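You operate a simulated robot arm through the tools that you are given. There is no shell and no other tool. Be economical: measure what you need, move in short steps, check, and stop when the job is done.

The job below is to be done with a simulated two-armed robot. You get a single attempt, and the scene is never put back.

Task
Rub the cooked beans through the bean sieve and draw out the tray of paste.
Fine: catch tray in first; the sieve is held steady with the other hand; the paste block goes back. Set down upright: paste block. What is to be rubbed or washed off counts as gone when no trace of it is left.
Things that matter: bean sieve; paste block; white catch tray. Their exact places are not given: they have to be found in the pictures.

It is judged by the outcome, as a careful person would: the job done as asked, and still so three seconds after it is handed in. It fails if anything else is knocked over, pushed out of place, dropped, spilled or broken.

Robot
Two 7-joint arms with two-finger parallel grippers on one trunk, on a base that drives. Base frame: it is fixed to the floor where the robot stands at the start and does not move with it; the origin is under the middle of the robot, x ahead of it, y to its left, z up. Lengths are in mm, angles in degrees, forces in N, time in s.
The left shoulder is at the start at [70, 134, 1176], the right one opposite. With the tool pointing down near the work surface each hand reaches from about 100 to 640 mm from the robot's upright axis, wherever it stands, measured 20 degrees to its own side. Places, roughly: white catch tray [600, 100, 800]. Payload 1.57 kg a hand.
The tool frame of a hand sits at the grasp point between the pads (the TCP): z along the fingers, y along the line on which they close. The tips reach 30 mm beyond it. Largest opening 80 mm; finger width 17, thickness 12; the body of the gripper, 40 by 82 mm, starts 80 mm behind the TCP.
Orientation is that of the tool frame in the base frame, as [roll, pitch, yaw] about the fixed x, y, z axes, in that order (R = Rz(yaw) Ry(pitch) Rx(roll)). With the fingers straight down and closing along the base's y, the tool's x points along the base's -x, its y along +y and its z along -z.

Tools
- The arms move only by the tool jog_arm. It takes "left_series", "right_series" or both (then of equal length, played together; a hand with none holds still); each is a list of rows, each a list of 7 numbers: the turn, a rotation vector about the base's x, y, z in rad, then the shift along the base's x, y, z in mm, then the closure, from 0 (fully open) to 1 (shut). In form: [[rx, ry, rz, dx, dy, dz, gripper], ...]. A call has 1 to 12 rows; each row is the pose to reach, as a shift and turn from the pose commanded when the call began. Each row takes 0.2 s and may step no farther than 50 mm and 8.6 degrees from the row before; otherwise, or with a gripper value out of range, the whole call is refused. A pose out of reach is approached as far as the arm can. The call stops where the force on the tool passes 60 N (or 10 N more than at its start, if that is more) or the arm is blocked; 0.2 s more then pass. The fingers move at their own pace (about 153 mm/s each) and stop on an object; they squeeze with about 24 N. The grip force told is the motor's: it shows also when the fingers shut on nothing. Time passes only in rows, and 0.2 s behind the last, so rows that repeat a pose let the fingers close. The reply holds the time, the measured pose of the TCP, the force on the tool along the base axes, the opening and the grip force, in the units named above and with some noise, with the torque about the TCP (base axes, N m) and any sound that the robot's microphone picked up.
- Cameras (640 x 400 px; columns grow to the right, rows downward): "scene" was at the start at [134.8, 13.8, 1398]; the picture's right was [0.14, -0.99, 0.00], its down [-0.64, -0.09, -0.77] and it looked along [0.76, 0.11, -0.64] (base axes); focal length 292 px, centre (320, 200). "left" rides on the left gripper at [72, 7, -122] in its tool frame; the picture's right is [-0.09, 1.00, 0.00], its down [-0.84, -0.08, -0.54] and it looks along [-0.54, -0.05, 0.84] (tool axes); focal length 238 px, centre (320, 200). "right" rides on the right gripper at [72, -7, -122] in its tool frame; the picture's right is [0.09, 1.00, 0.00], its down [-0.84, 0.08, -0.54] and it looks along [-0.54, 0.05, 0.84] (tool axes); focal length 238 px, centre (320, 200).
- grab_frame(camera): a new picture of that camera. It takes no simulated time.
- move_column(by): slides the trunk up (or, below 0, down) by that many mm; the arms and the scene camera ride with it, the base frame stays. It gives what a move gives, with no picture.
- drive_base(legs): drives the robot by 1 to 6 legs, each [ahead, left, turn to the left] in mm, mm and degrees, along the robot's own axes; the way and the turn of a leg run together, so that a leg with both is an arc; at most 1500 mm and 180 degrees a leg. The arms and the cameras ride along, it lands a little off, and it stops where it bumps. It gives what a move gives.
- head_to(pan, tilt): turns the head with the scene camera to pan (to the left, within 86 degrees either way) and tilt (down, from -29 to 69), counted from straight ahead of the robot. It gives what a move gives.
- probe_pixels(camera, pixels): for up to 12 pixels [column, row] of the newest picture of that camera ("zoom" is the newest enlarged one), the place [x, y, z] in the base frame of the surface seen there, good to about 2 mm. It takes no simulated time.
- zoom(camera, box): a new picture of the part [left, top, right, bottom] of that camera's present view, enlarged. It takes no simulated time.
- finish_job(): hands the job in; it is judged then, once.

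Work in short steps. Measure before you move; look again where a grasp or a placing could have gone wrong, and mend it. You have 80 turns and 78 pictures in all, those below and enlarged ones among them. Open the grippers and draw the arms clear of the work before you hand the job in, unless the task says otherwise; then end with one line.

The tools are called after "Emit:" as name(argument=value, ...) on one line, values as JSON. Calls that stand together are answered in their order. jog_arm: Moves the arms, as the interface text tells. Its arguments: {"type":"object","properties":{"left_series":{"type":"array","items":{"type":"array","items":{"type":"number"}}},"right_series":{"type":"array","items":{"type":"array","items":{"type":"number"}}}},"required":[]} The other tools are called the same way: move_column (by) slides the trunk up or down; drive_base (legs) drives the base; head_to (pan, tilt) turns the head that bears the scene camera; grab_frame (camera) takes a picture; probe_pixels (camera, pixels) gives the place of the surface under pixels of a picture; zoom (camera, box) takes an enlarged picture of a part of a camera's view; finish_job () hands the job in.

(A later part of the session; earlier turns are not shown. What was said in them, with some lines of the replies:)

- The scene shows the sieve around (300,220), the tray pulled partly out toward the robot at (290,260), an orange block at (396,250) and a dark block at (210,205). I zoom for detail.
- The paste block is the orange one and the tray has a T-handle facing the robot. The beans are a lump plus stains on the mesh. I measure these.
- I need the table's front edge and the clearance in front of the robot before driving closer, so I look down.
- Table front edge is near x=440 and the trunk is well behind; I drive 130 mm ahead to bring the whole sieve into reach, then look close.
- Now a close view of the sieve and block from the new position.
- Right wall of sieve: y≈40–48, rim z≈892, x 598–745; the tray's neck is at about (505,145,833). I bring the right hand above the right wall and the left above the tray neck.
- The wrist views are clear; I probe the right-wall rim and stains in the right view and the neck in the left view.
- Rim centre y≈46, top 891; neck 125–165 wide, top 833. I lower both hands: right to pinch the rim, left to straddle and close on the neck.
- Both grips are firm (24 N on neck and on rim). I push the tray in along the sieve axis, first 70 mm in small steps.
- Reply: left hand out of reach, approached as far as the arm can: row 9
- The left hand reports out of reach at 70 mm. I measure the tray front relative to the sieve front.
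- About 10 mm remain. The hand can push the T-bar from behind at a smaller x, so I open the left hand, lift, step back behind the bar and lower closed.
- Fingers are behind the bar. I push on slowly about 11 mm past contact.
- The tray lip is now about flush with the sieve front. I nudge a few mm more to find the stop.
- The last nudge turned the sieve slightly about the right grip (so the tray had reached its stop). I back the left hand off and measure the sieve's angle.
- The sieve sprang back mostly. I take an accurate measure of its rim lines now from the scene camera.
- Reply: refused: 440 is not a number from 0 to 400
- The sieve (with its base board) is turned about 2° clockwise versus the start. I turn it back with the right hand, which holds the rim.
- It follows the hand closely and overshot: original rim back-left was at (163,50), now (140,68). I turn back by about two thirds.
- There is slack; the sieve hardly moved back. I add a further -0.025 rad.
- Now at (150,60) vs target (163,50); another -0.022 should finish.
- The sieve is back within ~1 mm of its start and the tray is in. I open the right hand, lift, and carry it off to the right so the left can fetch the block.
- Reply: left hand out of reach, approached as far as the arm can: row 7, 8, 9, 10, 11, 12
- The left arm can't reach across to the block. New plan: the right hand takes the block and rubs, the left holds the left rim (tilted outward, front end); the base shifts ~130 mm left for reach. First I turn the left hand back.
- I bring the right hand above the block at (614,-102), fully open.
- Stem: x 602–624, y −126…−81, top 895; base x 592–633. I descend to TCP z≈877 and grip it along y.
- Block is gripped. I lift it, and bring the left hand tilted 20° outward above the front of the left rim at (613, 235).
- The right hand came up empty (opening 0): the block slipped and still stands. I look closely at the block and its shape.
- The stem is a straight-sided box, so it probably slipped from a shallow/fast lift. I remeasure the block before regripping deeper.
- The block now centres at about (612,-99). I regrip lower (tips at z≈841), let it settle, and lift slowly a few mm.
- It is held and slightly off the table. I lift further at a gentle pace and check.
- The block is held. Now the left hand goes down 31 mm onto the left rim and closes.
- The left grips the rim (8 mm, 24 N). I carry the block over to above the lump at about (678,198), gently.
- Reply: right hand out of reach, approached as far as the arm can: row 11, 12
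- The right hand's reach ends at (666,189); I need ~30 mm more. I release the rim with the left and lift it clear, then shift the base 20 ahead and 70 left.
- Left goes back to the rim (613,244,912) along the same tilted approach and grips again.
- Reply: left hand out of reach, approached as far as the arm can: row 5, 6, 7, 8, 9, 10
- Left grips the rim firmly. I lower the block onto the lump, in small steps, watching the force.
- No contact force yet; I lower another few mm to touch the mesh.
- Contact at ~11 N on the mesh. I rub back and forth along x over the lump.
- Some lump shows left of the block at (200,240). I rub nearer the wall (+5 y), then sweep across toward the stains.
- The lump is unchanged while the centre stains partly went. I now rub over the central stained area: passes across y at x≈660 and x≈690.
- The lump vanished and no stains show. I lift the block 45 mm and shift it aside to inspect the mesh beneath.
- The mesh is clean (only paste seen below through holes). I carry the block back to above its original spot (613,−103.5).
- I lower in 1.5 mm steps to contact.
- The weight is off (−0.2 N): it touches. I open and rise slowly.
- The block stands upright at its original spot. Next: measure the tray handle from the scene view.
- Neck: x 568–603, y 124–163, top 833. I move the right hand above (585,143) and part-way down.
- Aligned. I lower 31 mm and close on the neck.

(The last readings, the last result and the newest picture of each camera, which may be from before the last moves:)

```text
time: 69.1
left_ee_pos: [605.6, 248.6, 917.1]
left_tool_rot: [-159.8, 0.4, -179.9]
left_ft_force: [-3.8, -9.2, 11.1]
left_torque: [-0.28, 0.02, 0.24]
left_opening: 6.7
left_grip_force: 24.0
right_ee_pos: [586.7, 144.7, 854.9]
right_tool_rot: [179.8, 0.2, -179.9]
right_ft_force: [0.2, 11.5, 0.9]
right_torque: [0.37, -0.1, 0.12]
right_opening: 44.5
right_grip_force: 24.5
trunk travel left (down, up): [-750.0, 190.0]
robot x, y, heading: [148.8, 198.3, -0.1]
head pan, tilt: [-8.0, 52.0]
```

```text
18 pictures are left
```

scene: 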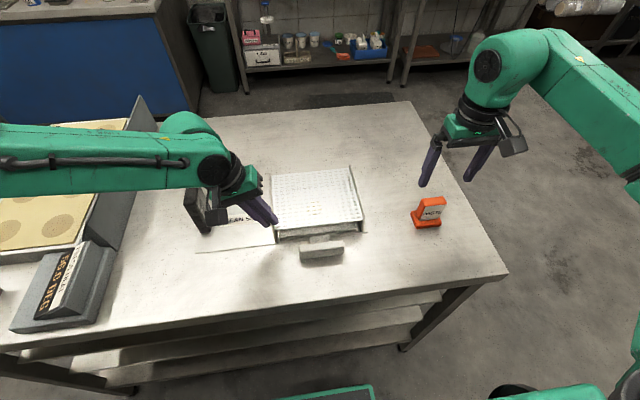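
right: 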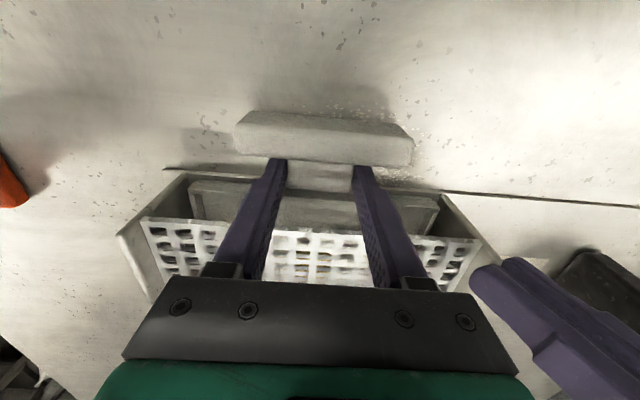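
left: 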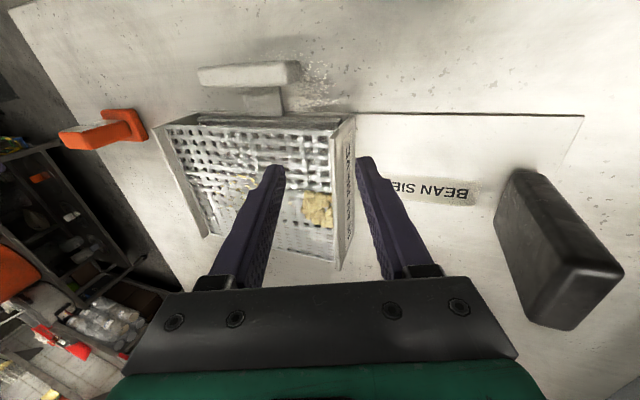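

Gripped (24 N). I ease y by +1.5 and pull the tray out along −x in small steps.

Emit:
jog_arm(right_series=[[0, 0, 0, -3, 1.5, 0, 1], [0, 0, 0, -10, 1.7, 0, 1], [0, 0, 0, -18, 1.9, 0, 1], [0, 0, 0, -26, 2.1, 0, 1], [0, 0, 0, -34, 2.3, 0, 1], [0, 0, 0, -42, 2.5, 0, 1], [0, 0, 0, -50, 2.7, 0, 1], [0, 0, 0, -58, 2.9, 0, 1], [0, 0, 0, -66, 3.1, 0, 1], [0, 0, 0, -74, 3.3, 0, 1], [0, 0, 0, -81, 3.4, 0, 1], [0, 0, 0, -86, 3.5, 0, 1]])

Emit:
grab_frame(camera="scene")

Emit:
grab_frame(camera="right")

```text
time: 71.7
left_ee_pos: [605.6, 250.3, 916.9]
left_tool_rot: [-160.0, 0.2, 180.0]
left_ft_force: [-15.7, 5.0, 24.4]
left_torque: [-0.01, 0.41, -0.48]
left_opening: 6.9
left_grip_force: 24.6
right_ee_pos: [502.1, 147.5, 855.9]
right_tool_rot: [180.0, 0.5, 179.8]
right_ft_force: [16.9, -0.7, -6.2]
right_torque: [-0.02, -0.61, -0.38]
right_opening: 44.5
right_grip_force: 23.8
trunk travel left (down, up): [-750.0, 190.0]
robot x, y, heading: [145.2, 199.4, -0.2]
head pan, tilt: [-8.0, 52.0]
```

```text
17 pictures are left
```

scene: 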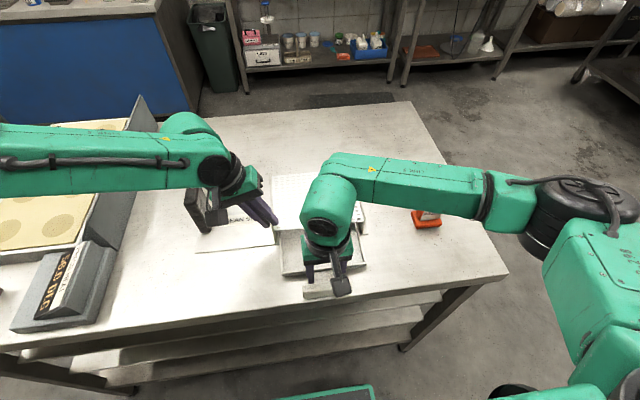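

```text
16 pictures are left
```

right: 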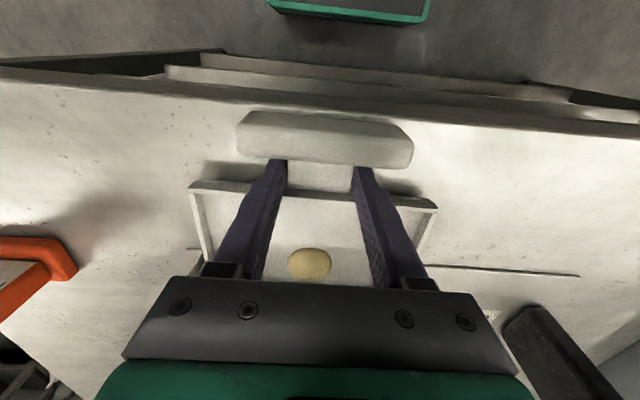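

The tray is out to about its starting extension, with the paste pat visible at (310,265). I draw it ~8 mm more, watching force.

Emit:
jog_arm(right_series=[[0, 0, 0, -3, 0, 0, 1], [0, 0, 0, -6, 0, 0, 1], [0, 0, 0, -9, 0, 0, 1]])

Emit:
zoom(camera="scene", box=[190, 150, 400, 300])

```text
time: 72.5
left_ee_pos: [605.9, 249.6, 914.3]
left_tool_rot: [-159.9, 0.1, -180.0]
left_ft_force: [-19.1, -3.0, 8.7]
left_torque: [-0.09, 0.46, -0.55]
left_opening: 7.5
left_grip_force: 24.0
right_ee_pos: [493.1, 148.4, 856.1]
right_tool_rot: [179.9, 0.4, 179.8]
right_ft_force: [22.4, 6.4, 5.6]
right_torque: [0.11, -0.62, -0.54]
right_opening: 44.7
right_grip_force: 23.6
trunk travel left (down, up): [-750.0, 190.0]
robot x, y, heading: [148.7, 198.6, 0.3]
head pan, tilt: [-8.0, 52.0]
```

```text
2.67 times, centred on (295, 225) of scene
```

zoom: 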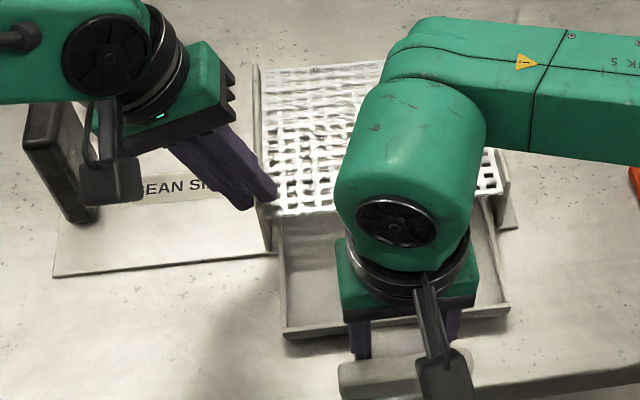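

Good. I relax the pull by 2 mm, open the right hand, lift and withdraw it to the right.

Emit:
jog_arm(right_series=[[0, 0, 0, 1.5, -0.5, 0, 1], [0, 0, 0, 1.5, -0.5, 0, 0.3], [0, 0, 0, 1.5, -0.5, 0, 0], [0, 0, 0, 1.5, -0.5, 30, 0], [0, 0, 0, 1.5, -0.5, 75, 0], [0, 0, 0, 0, -25, 110, 0], [0, 0, 0, -5, -60, 140, 0], [0, 0, 0, -10, -100, 165, 0], [0, 0, 0, -15, -140, 185, 0], [0, 0, 0, -20, -185, 200, 0], [0, 0, 0, -25, -230, 210, 0], [0, 0, 0, -30, -275, 215, 0]])

Emit:
zoom(camera="scene", box=[190, 150, 400, 300])

Emit:
probe_pixels(camera="zoom", pixels=[[257, 75], [266, 225], [420, 65], [495, 205], [515, 225], [275, 255], [60, 275], [450, 200], [350, 210], [290, 335], [505, 305], [385, 240]])

```text
time: 75.1
left_ee_pos: [607.4, 249.2, 916.5]
left_tool_rot: [-160.0, 0.2, 180.0]
left_ft_force: [-1.0, -0.2, 3.1]
left_torque: [0.04, -0.68, -0.28]
left_opening: 7.9
left_grip_force: 23.6
right_ee_pos: [461.7, -128.6, 1069.9]
right_tool_rot: [179.8, 0.1, 180.0]
right_ft_force: [-0.5, 0.0, -0.2]
right_torque: [0.03, -0.03, -0.02]
right_opening: 80.0
right_grip_force: 0.0
trunk travel left (down, up): [-750.0, 190.0]
robot x, y, heading: [152.1, 203.3, -0.0]
head pan, tilt: [-8.0, 52.0]
```

```text
2.67 times, centred on (295, 225) of scene
```

zoom: 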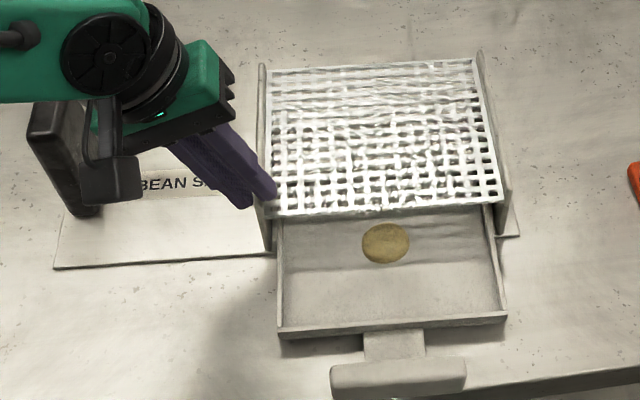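

```text
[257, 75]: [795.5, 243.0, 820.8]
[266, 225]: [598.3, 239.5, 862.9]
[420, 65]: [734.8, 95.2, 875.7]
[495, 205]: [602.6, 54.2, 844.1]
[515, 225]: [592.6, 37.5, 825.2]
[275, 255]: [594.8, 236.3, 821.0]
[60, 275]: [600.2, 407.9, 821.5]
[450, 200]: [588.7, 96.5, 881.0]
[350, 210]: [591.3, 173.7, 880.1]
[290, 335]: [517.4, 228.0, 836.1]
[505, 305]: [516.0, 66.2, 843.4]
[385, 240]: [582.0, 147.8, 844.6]
```

I check whether the sieve was shifted, by probing its rim corners closely.

Emit:
zoom(camera="scene", box=[270, 160, 370, 235])

Emit:
probe_pixels(camera="zoom", pixels=[[28, 78], [34, 60], [582, 30], [588, 40], [582, 60], [630, 240], [640, 300], [650, 310], [540, 295], [300, 310], [60, 330], [600, 345]])

```text
5.33 times, centred on (320, 198) of scene
```

zoom: 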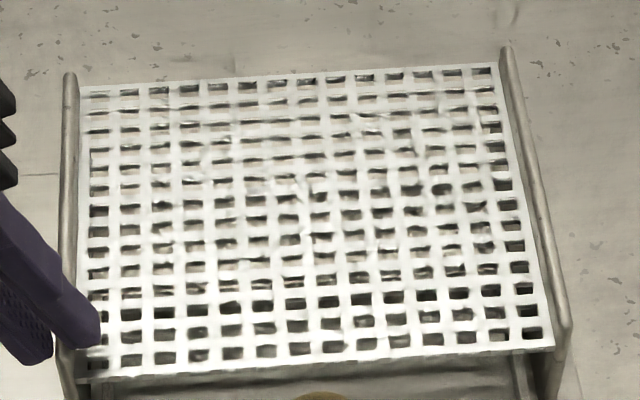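

```text
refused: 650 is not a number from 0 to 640
```

Emit:
probe_pixels(camera="zoom", pixels=[[69, 80], [69, 78], [506, 52], [508, 60], [566, 322], [560, 300], [69, 340], [68, 200], [540, 340], [300, 358], [120, 372], [540, 200]])

```text
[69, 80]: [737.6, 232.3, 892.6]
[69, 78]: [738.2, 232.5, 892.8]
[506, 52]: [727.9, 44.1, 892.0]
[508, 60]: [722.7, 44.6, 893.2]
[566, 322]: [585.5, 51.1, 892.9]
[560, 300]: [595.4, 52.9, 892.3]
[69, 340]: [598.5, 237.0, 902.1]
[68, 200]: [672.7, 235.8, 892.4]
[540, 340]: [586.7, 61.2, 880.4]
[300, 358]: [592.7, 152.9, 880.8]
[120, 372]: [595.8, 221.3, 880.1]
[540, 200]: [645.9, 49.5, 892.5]
```

The sieve was dragged a little: right front rim −11 mm, left about −6 mm in x. I'll nudge it back by pushing both wall front edges with closed fingers. First I release the left and pose both hands in front of the walls, high.

Emit:
jog_arm(left_series=[[0, 0, 0, 0, 0, 0, 0.7], [0, 0, 0, 0, 0, 0, 0.4], [0, 0, 0, 0, 12, 32, 0.4], [0, 0, 0, 0, 14, 50, 0.4], [0, 0, 0, -25, 14, 50, 0.8], [0, 0, 0, -50, 8, 50, 1], [0, 0, 0, -55, 2, 40, 1]], right_series=[[0, 0, 0, 15, 25, -15, 0.5], [0, 0, 0, 30, 50, -30, 1], [0, 0, 0, 45, 75, -45, 1], [0, 0, 0, 60, 105, -60, 1], [0, 0, 0, 75, 135, -75, 1], [0, 0, 0, 90, 160, -95, 1], [0, 0, 0, 100, 173, -120, 1]])

Emit:
grab_frame(camera="scene")

```text
time: 76.7
left_ee_pos: [553.9, 251.7, 955.3]
left_tool_rot: [-159.9, 0.0, -179.9]
left_ft_force: [0.4, 0.1, -0.1]
left_torque: [-0.02, -0.01, 0.01]
left_opening: 0.0
left_grip_force: 21.2
right_ee_pos: [564.4, 45.1, 948.4]
right_tool_rot: [-180.0, 0.0, 179.8]
right_ft_force: [0.0, 0.2, -0.2]
right_torque: [0.0, 0.01, 0.02]
right_opening: 0.2
right_grip_force: 21.2
trunk travel left (down, up): [-750.0, 190.0]
robot x, y, heading: [147.5, 201.8, -0.1]
head pan, tilt: [-8.0, 52.0]
```

```text
12 pictures are left
```

scene: 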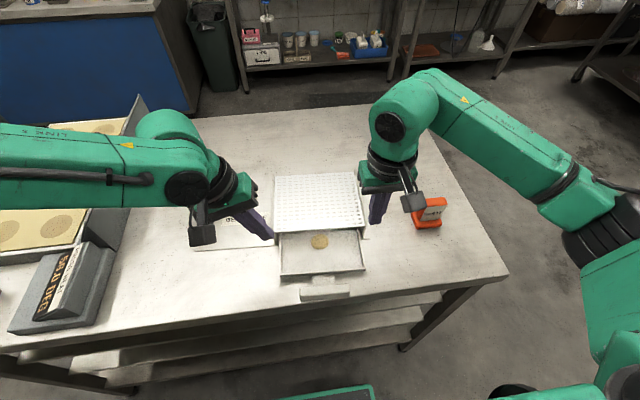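

Both are posed. I lower: left to z 895, right to z 877, in front of the wall edges, then advance to just short of contact.

Emit:
jog_arm(left_series=[[0, 0, 0, 0, -3, -25, 1], [0, 0, 0, 0, -6, -45, 1], [0, 0, 0, 0, -6, -60, 1], [0, 0, 0, 15, -6, -60, 1], [0, 0, 0, 28, -6, -60, 1]], right_series=[[0, 0, 0, 0, 0, -30, 1], [0, 0, 0, 0, 0, -60, 1], [0, 0, 0, 0, 0, -71, 1], [0, 0, 0, 2, 0, -71, 1], [0, 0, 0, 5, 0, -71, 1]])

Emit:
zoom(camera="scene", box=[240, 160, 400, 260])

```text
time: 77.9
left_ee_pos: [582.0, 244.7, 894.1]
left_tool_rot: [-159.8, 0.1, 180.0]
left_ft_force: [0.1, -0.4, -0.6]
left_torque: [-0.02, 0.01, 0.0]
left_opening: 0.0
left_grip_force: 21.5
right_ee_pos: [567.6, 44.6, 879.3]
right_tool_rot: [179.9, 0.1, 179.8]
right_ft_force: [-0.1, 0.5, 0.9]
right_torque: [0.02, 0.01, 0.02]
right_opening: 0.0
right_grip_force: 20.9
trunk travel left (down, up): [-750.0, 190.0]
robot x, y, heading: [148.3, 199.2, -0.4]
head pan, tilt: [-8.0, 52.0]
```

```text
4.00 times, centred on (320, 210) of scene
```

zoom: 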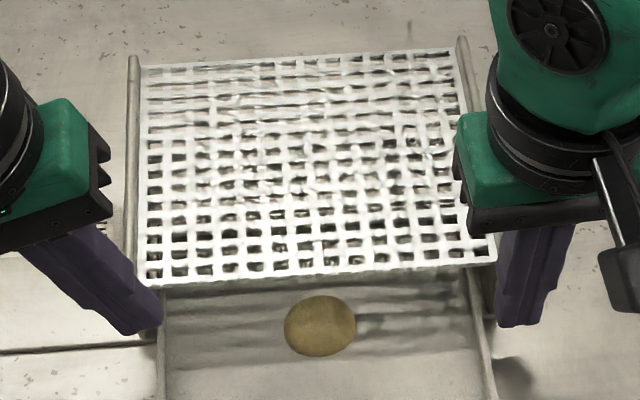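

Fingers stand just before the wall edges. I push both together slowly: left to x≈595, right to x≈589.

Emit:
jog_arm(left_series=[[0, 0, 0, 2, 0, 0, 1], [0, 0, 0, 4, 0, 0, 1], [0, 0, 0, 6, 0, 0, 1], [0, 0, 0, 8, 0, 0, 1], [0, 0, 0, 10, 0, 0, 1], [0, 0, 0, 12, 0, 0, 1], [0, 0, 0, 13, 0, 0, 1]], right_series=[[0, 0, 0, 3, 4, 0, 1], [0, 0, 0, 7, 4, 0, 1], [0, 0, 0, 11, 4, 0, 1], [0, 0, 0, 14, 4, 0, 1], [0, 0, 0, 17, 4, 0, 1], [0, 0, 0, 19, 4, 0, 1], [0, 0, 0, 21, 4, 0, 1]])

Emit:
zoom(camera="scene", box=[240, 160, 400, 260])

Emit:
probe_pixels(camera="zoom", pixels=[[133, 54], [135, 60], [135, 150], [133, 240], [462, 38], [460, 34], [480, 255], [300, 270], [200, 278], [320, 330], [440, 262], [465, 60]])

```text
time: 79.5
left_ee_pos: [590.6, 248.6, 897.9]
left_tool_rot: [-159.9, 0.1, 179.9]
left_ft_force: [-0.7, 0.3, -0.6]
left_torque: [0.0, -0.01, -0.03]
left_opening: 0.1
left_grip_force: 21.5
left hand out of reach, approached as far as the arm can: row 5, 6, 7
right_ee_pos: [587.4, 48.9, 878.2]
right_tool_rot: [-180.0, 0.1, 179.9]
right_ft_force: [-1.6, -0.7, 0.9]
right_torque: [0.02, -0.04, -0.02]
right_opening: 0.0
right_grip_force: 21.6
trunk travel left (down, up): [-750.0, 190.0]
robot x, y, heading: [146.1, 203.9, -0.2]
head pan, tilt: [-8.0, 52.0]
```

```text
4.00 times, centred on (320, 210) of scene
```

zoom: 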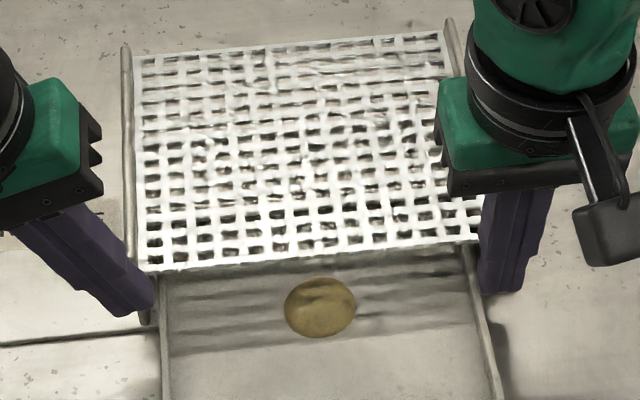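

```text
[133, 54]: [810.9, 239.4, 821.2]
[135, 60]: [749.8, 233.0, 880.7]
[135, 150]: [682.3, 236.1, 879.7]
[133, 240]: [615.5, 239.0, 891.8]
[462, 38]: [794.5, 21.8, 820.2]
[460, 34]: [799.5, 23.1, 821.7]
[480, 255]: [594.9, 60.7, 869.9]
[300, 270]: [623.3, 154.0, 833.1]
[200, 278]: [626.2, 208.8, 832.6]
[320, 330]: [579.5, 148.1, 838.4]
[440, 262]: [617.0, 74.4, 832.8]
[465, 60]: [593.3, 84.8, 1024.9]
```

The sieve moved back nicely. I back both hands off in −x, lift and withdraw, opening the grippers.

Emit:
jog_arm(left_series=[[0, 0, 0, -10, 0, 0, 1], [0, 0, 0, -25, 0, 5, 1], [0, 0, 0, -30, 5, 40, 1], [0, 0, 0, -40, 10, 80, 0.5], [0, 0, 0, -55, 20, 120, 0], [0, 0, 0, -70, 35, 155, 0], [0, 0, 0, -85, 50, 190, 0], [0, 0, 0, -95, 60, 220, 0]], right_series=[[0, 0, 0, -10, -1, 0, 1], [0, 0, 0, -22, -2, 5, 1], [0, 0, 0, -25, -2, 45, 1], [0, 0, 0, -35, -5, 90, 0.5], [0, 0, 0, -50, -40, 115, 0], [0, 0, 0, -70, -80, 135, 0], [0, 0, 0, -90, -120, 155, 0], [0, 0, 0, -110, -160, 175, 0]])

Emit:
zoom(camera="scene", box=[180, 150, 460, 310])

Emit:
zoom(camera="scene", box=[260, 150, 380, 240])

```text
time: 81.3
left_ee_pos: [492.9, 309.4, 1117.9]
left_tool_rot: [-160.0, 0.2, 179.9]
left_ft_force: [0.3, 0.1, 0.5]
left_torque: [0.0, 0.02, -0.03]
left_opening: 80.2
left_grip_force: 0.1
right_ee_pos: [476.3, -111.3, 1052.3]
right_tool_rot: [179.8, 0.3, 179.9]
right_ft_force: [-0.2, 0.5, 1.0]
right_torque: [-0.03, 0.0, -0.05]
right_opening: 80.1
right_grip_force: 0.0
trunk travel left (down, up): [-750.0, 190.0]
robot x, y, heading: [151.0, 201.5, 0.1]
head pan, tilt: [-8.0, 52.0]
```

```text
2.29 times, centred on (320, 230) of scene
```

zoom: 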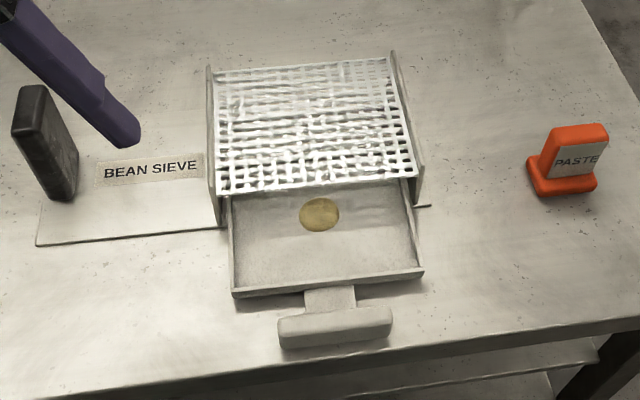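

```text
4.44 times, centred on (320, 195) of scene
```

zoom: 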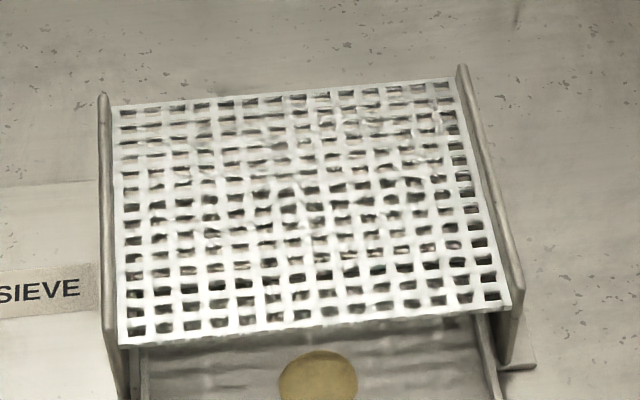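

Mesh clean, block upright, tray out. A last check of positions: rim corners, tray handle and front.

Emit:
probe_pixels(camera="zoom", pixels=[[104, 100], [106, 330], [461, 72], [516, 295], [509, 300], [470, 120], [120, 340], [480, 310], [112, 230], [300, 325], [530, 365], [318, 375]])

Emit:
zoom(camera="scene", box=[180, 150, 460, 310])

Emit:
probe_pixels(camera="zoom", pixels=[[40, 240], [285, 325], [385, 312], [335, 340], [235, 290], [420, 270], [320, 215], [335, 375], [570, 130], [545, 190], [45, 90], [65, 190]])

```text
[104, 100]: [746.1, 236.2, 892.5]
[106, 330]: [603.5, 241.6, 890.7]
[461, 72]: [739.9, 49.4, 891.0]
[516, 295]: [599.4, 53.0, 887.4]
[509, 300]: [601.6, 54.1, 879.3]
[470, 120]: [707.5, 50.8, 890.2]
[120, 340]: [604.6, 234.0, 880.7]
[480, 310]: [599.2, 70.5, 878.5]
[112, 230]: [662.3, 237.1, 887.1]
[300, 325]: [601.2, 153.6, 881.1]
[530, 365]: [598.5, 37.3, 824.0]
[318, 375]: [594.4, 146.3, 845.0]
```

```text
2.29 times, centred on (320, 230) of scene
```

zoom: 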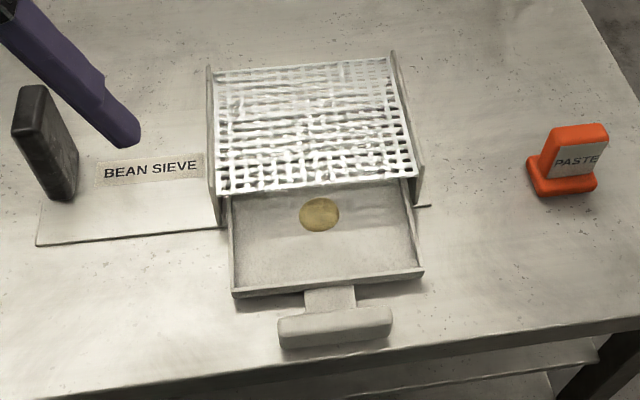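

```text
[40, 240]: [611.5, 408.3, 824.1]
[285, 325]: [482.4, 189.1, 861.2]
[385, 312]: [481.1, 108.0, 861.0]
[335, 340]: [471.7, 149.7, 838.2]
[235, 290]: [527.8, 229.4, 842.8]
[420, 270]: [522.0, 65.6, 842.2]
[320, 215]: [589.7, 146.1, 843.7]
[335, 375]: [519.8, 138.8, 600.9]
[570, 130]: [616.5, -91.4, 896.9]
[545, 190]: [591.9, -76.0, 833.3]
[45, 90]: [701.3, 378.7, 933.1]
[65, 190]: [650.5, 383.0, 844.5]
```

Everything measures right: the sieve is within about 5 mm of its start, the tray is out about 80 mm with the paste in it, and the block is upright in its place. Both arms are clear and open, so I hand in.

Emit:
finish_job()

```text
The job is handed in.
```

The beans are rubbed through the sieve with no trace left on the mesh, and the tray is drawn out about 80 mm with the paste in it. The tray went in first and the left hand held the sieve rim during rubbing. The paste block is back upright in its place; it slipped from the grip once on the first lift but stayed standing. Pulling the tray dragged the sieve about 10 mm, and I pushed it back to within about 5 mm of where it started.
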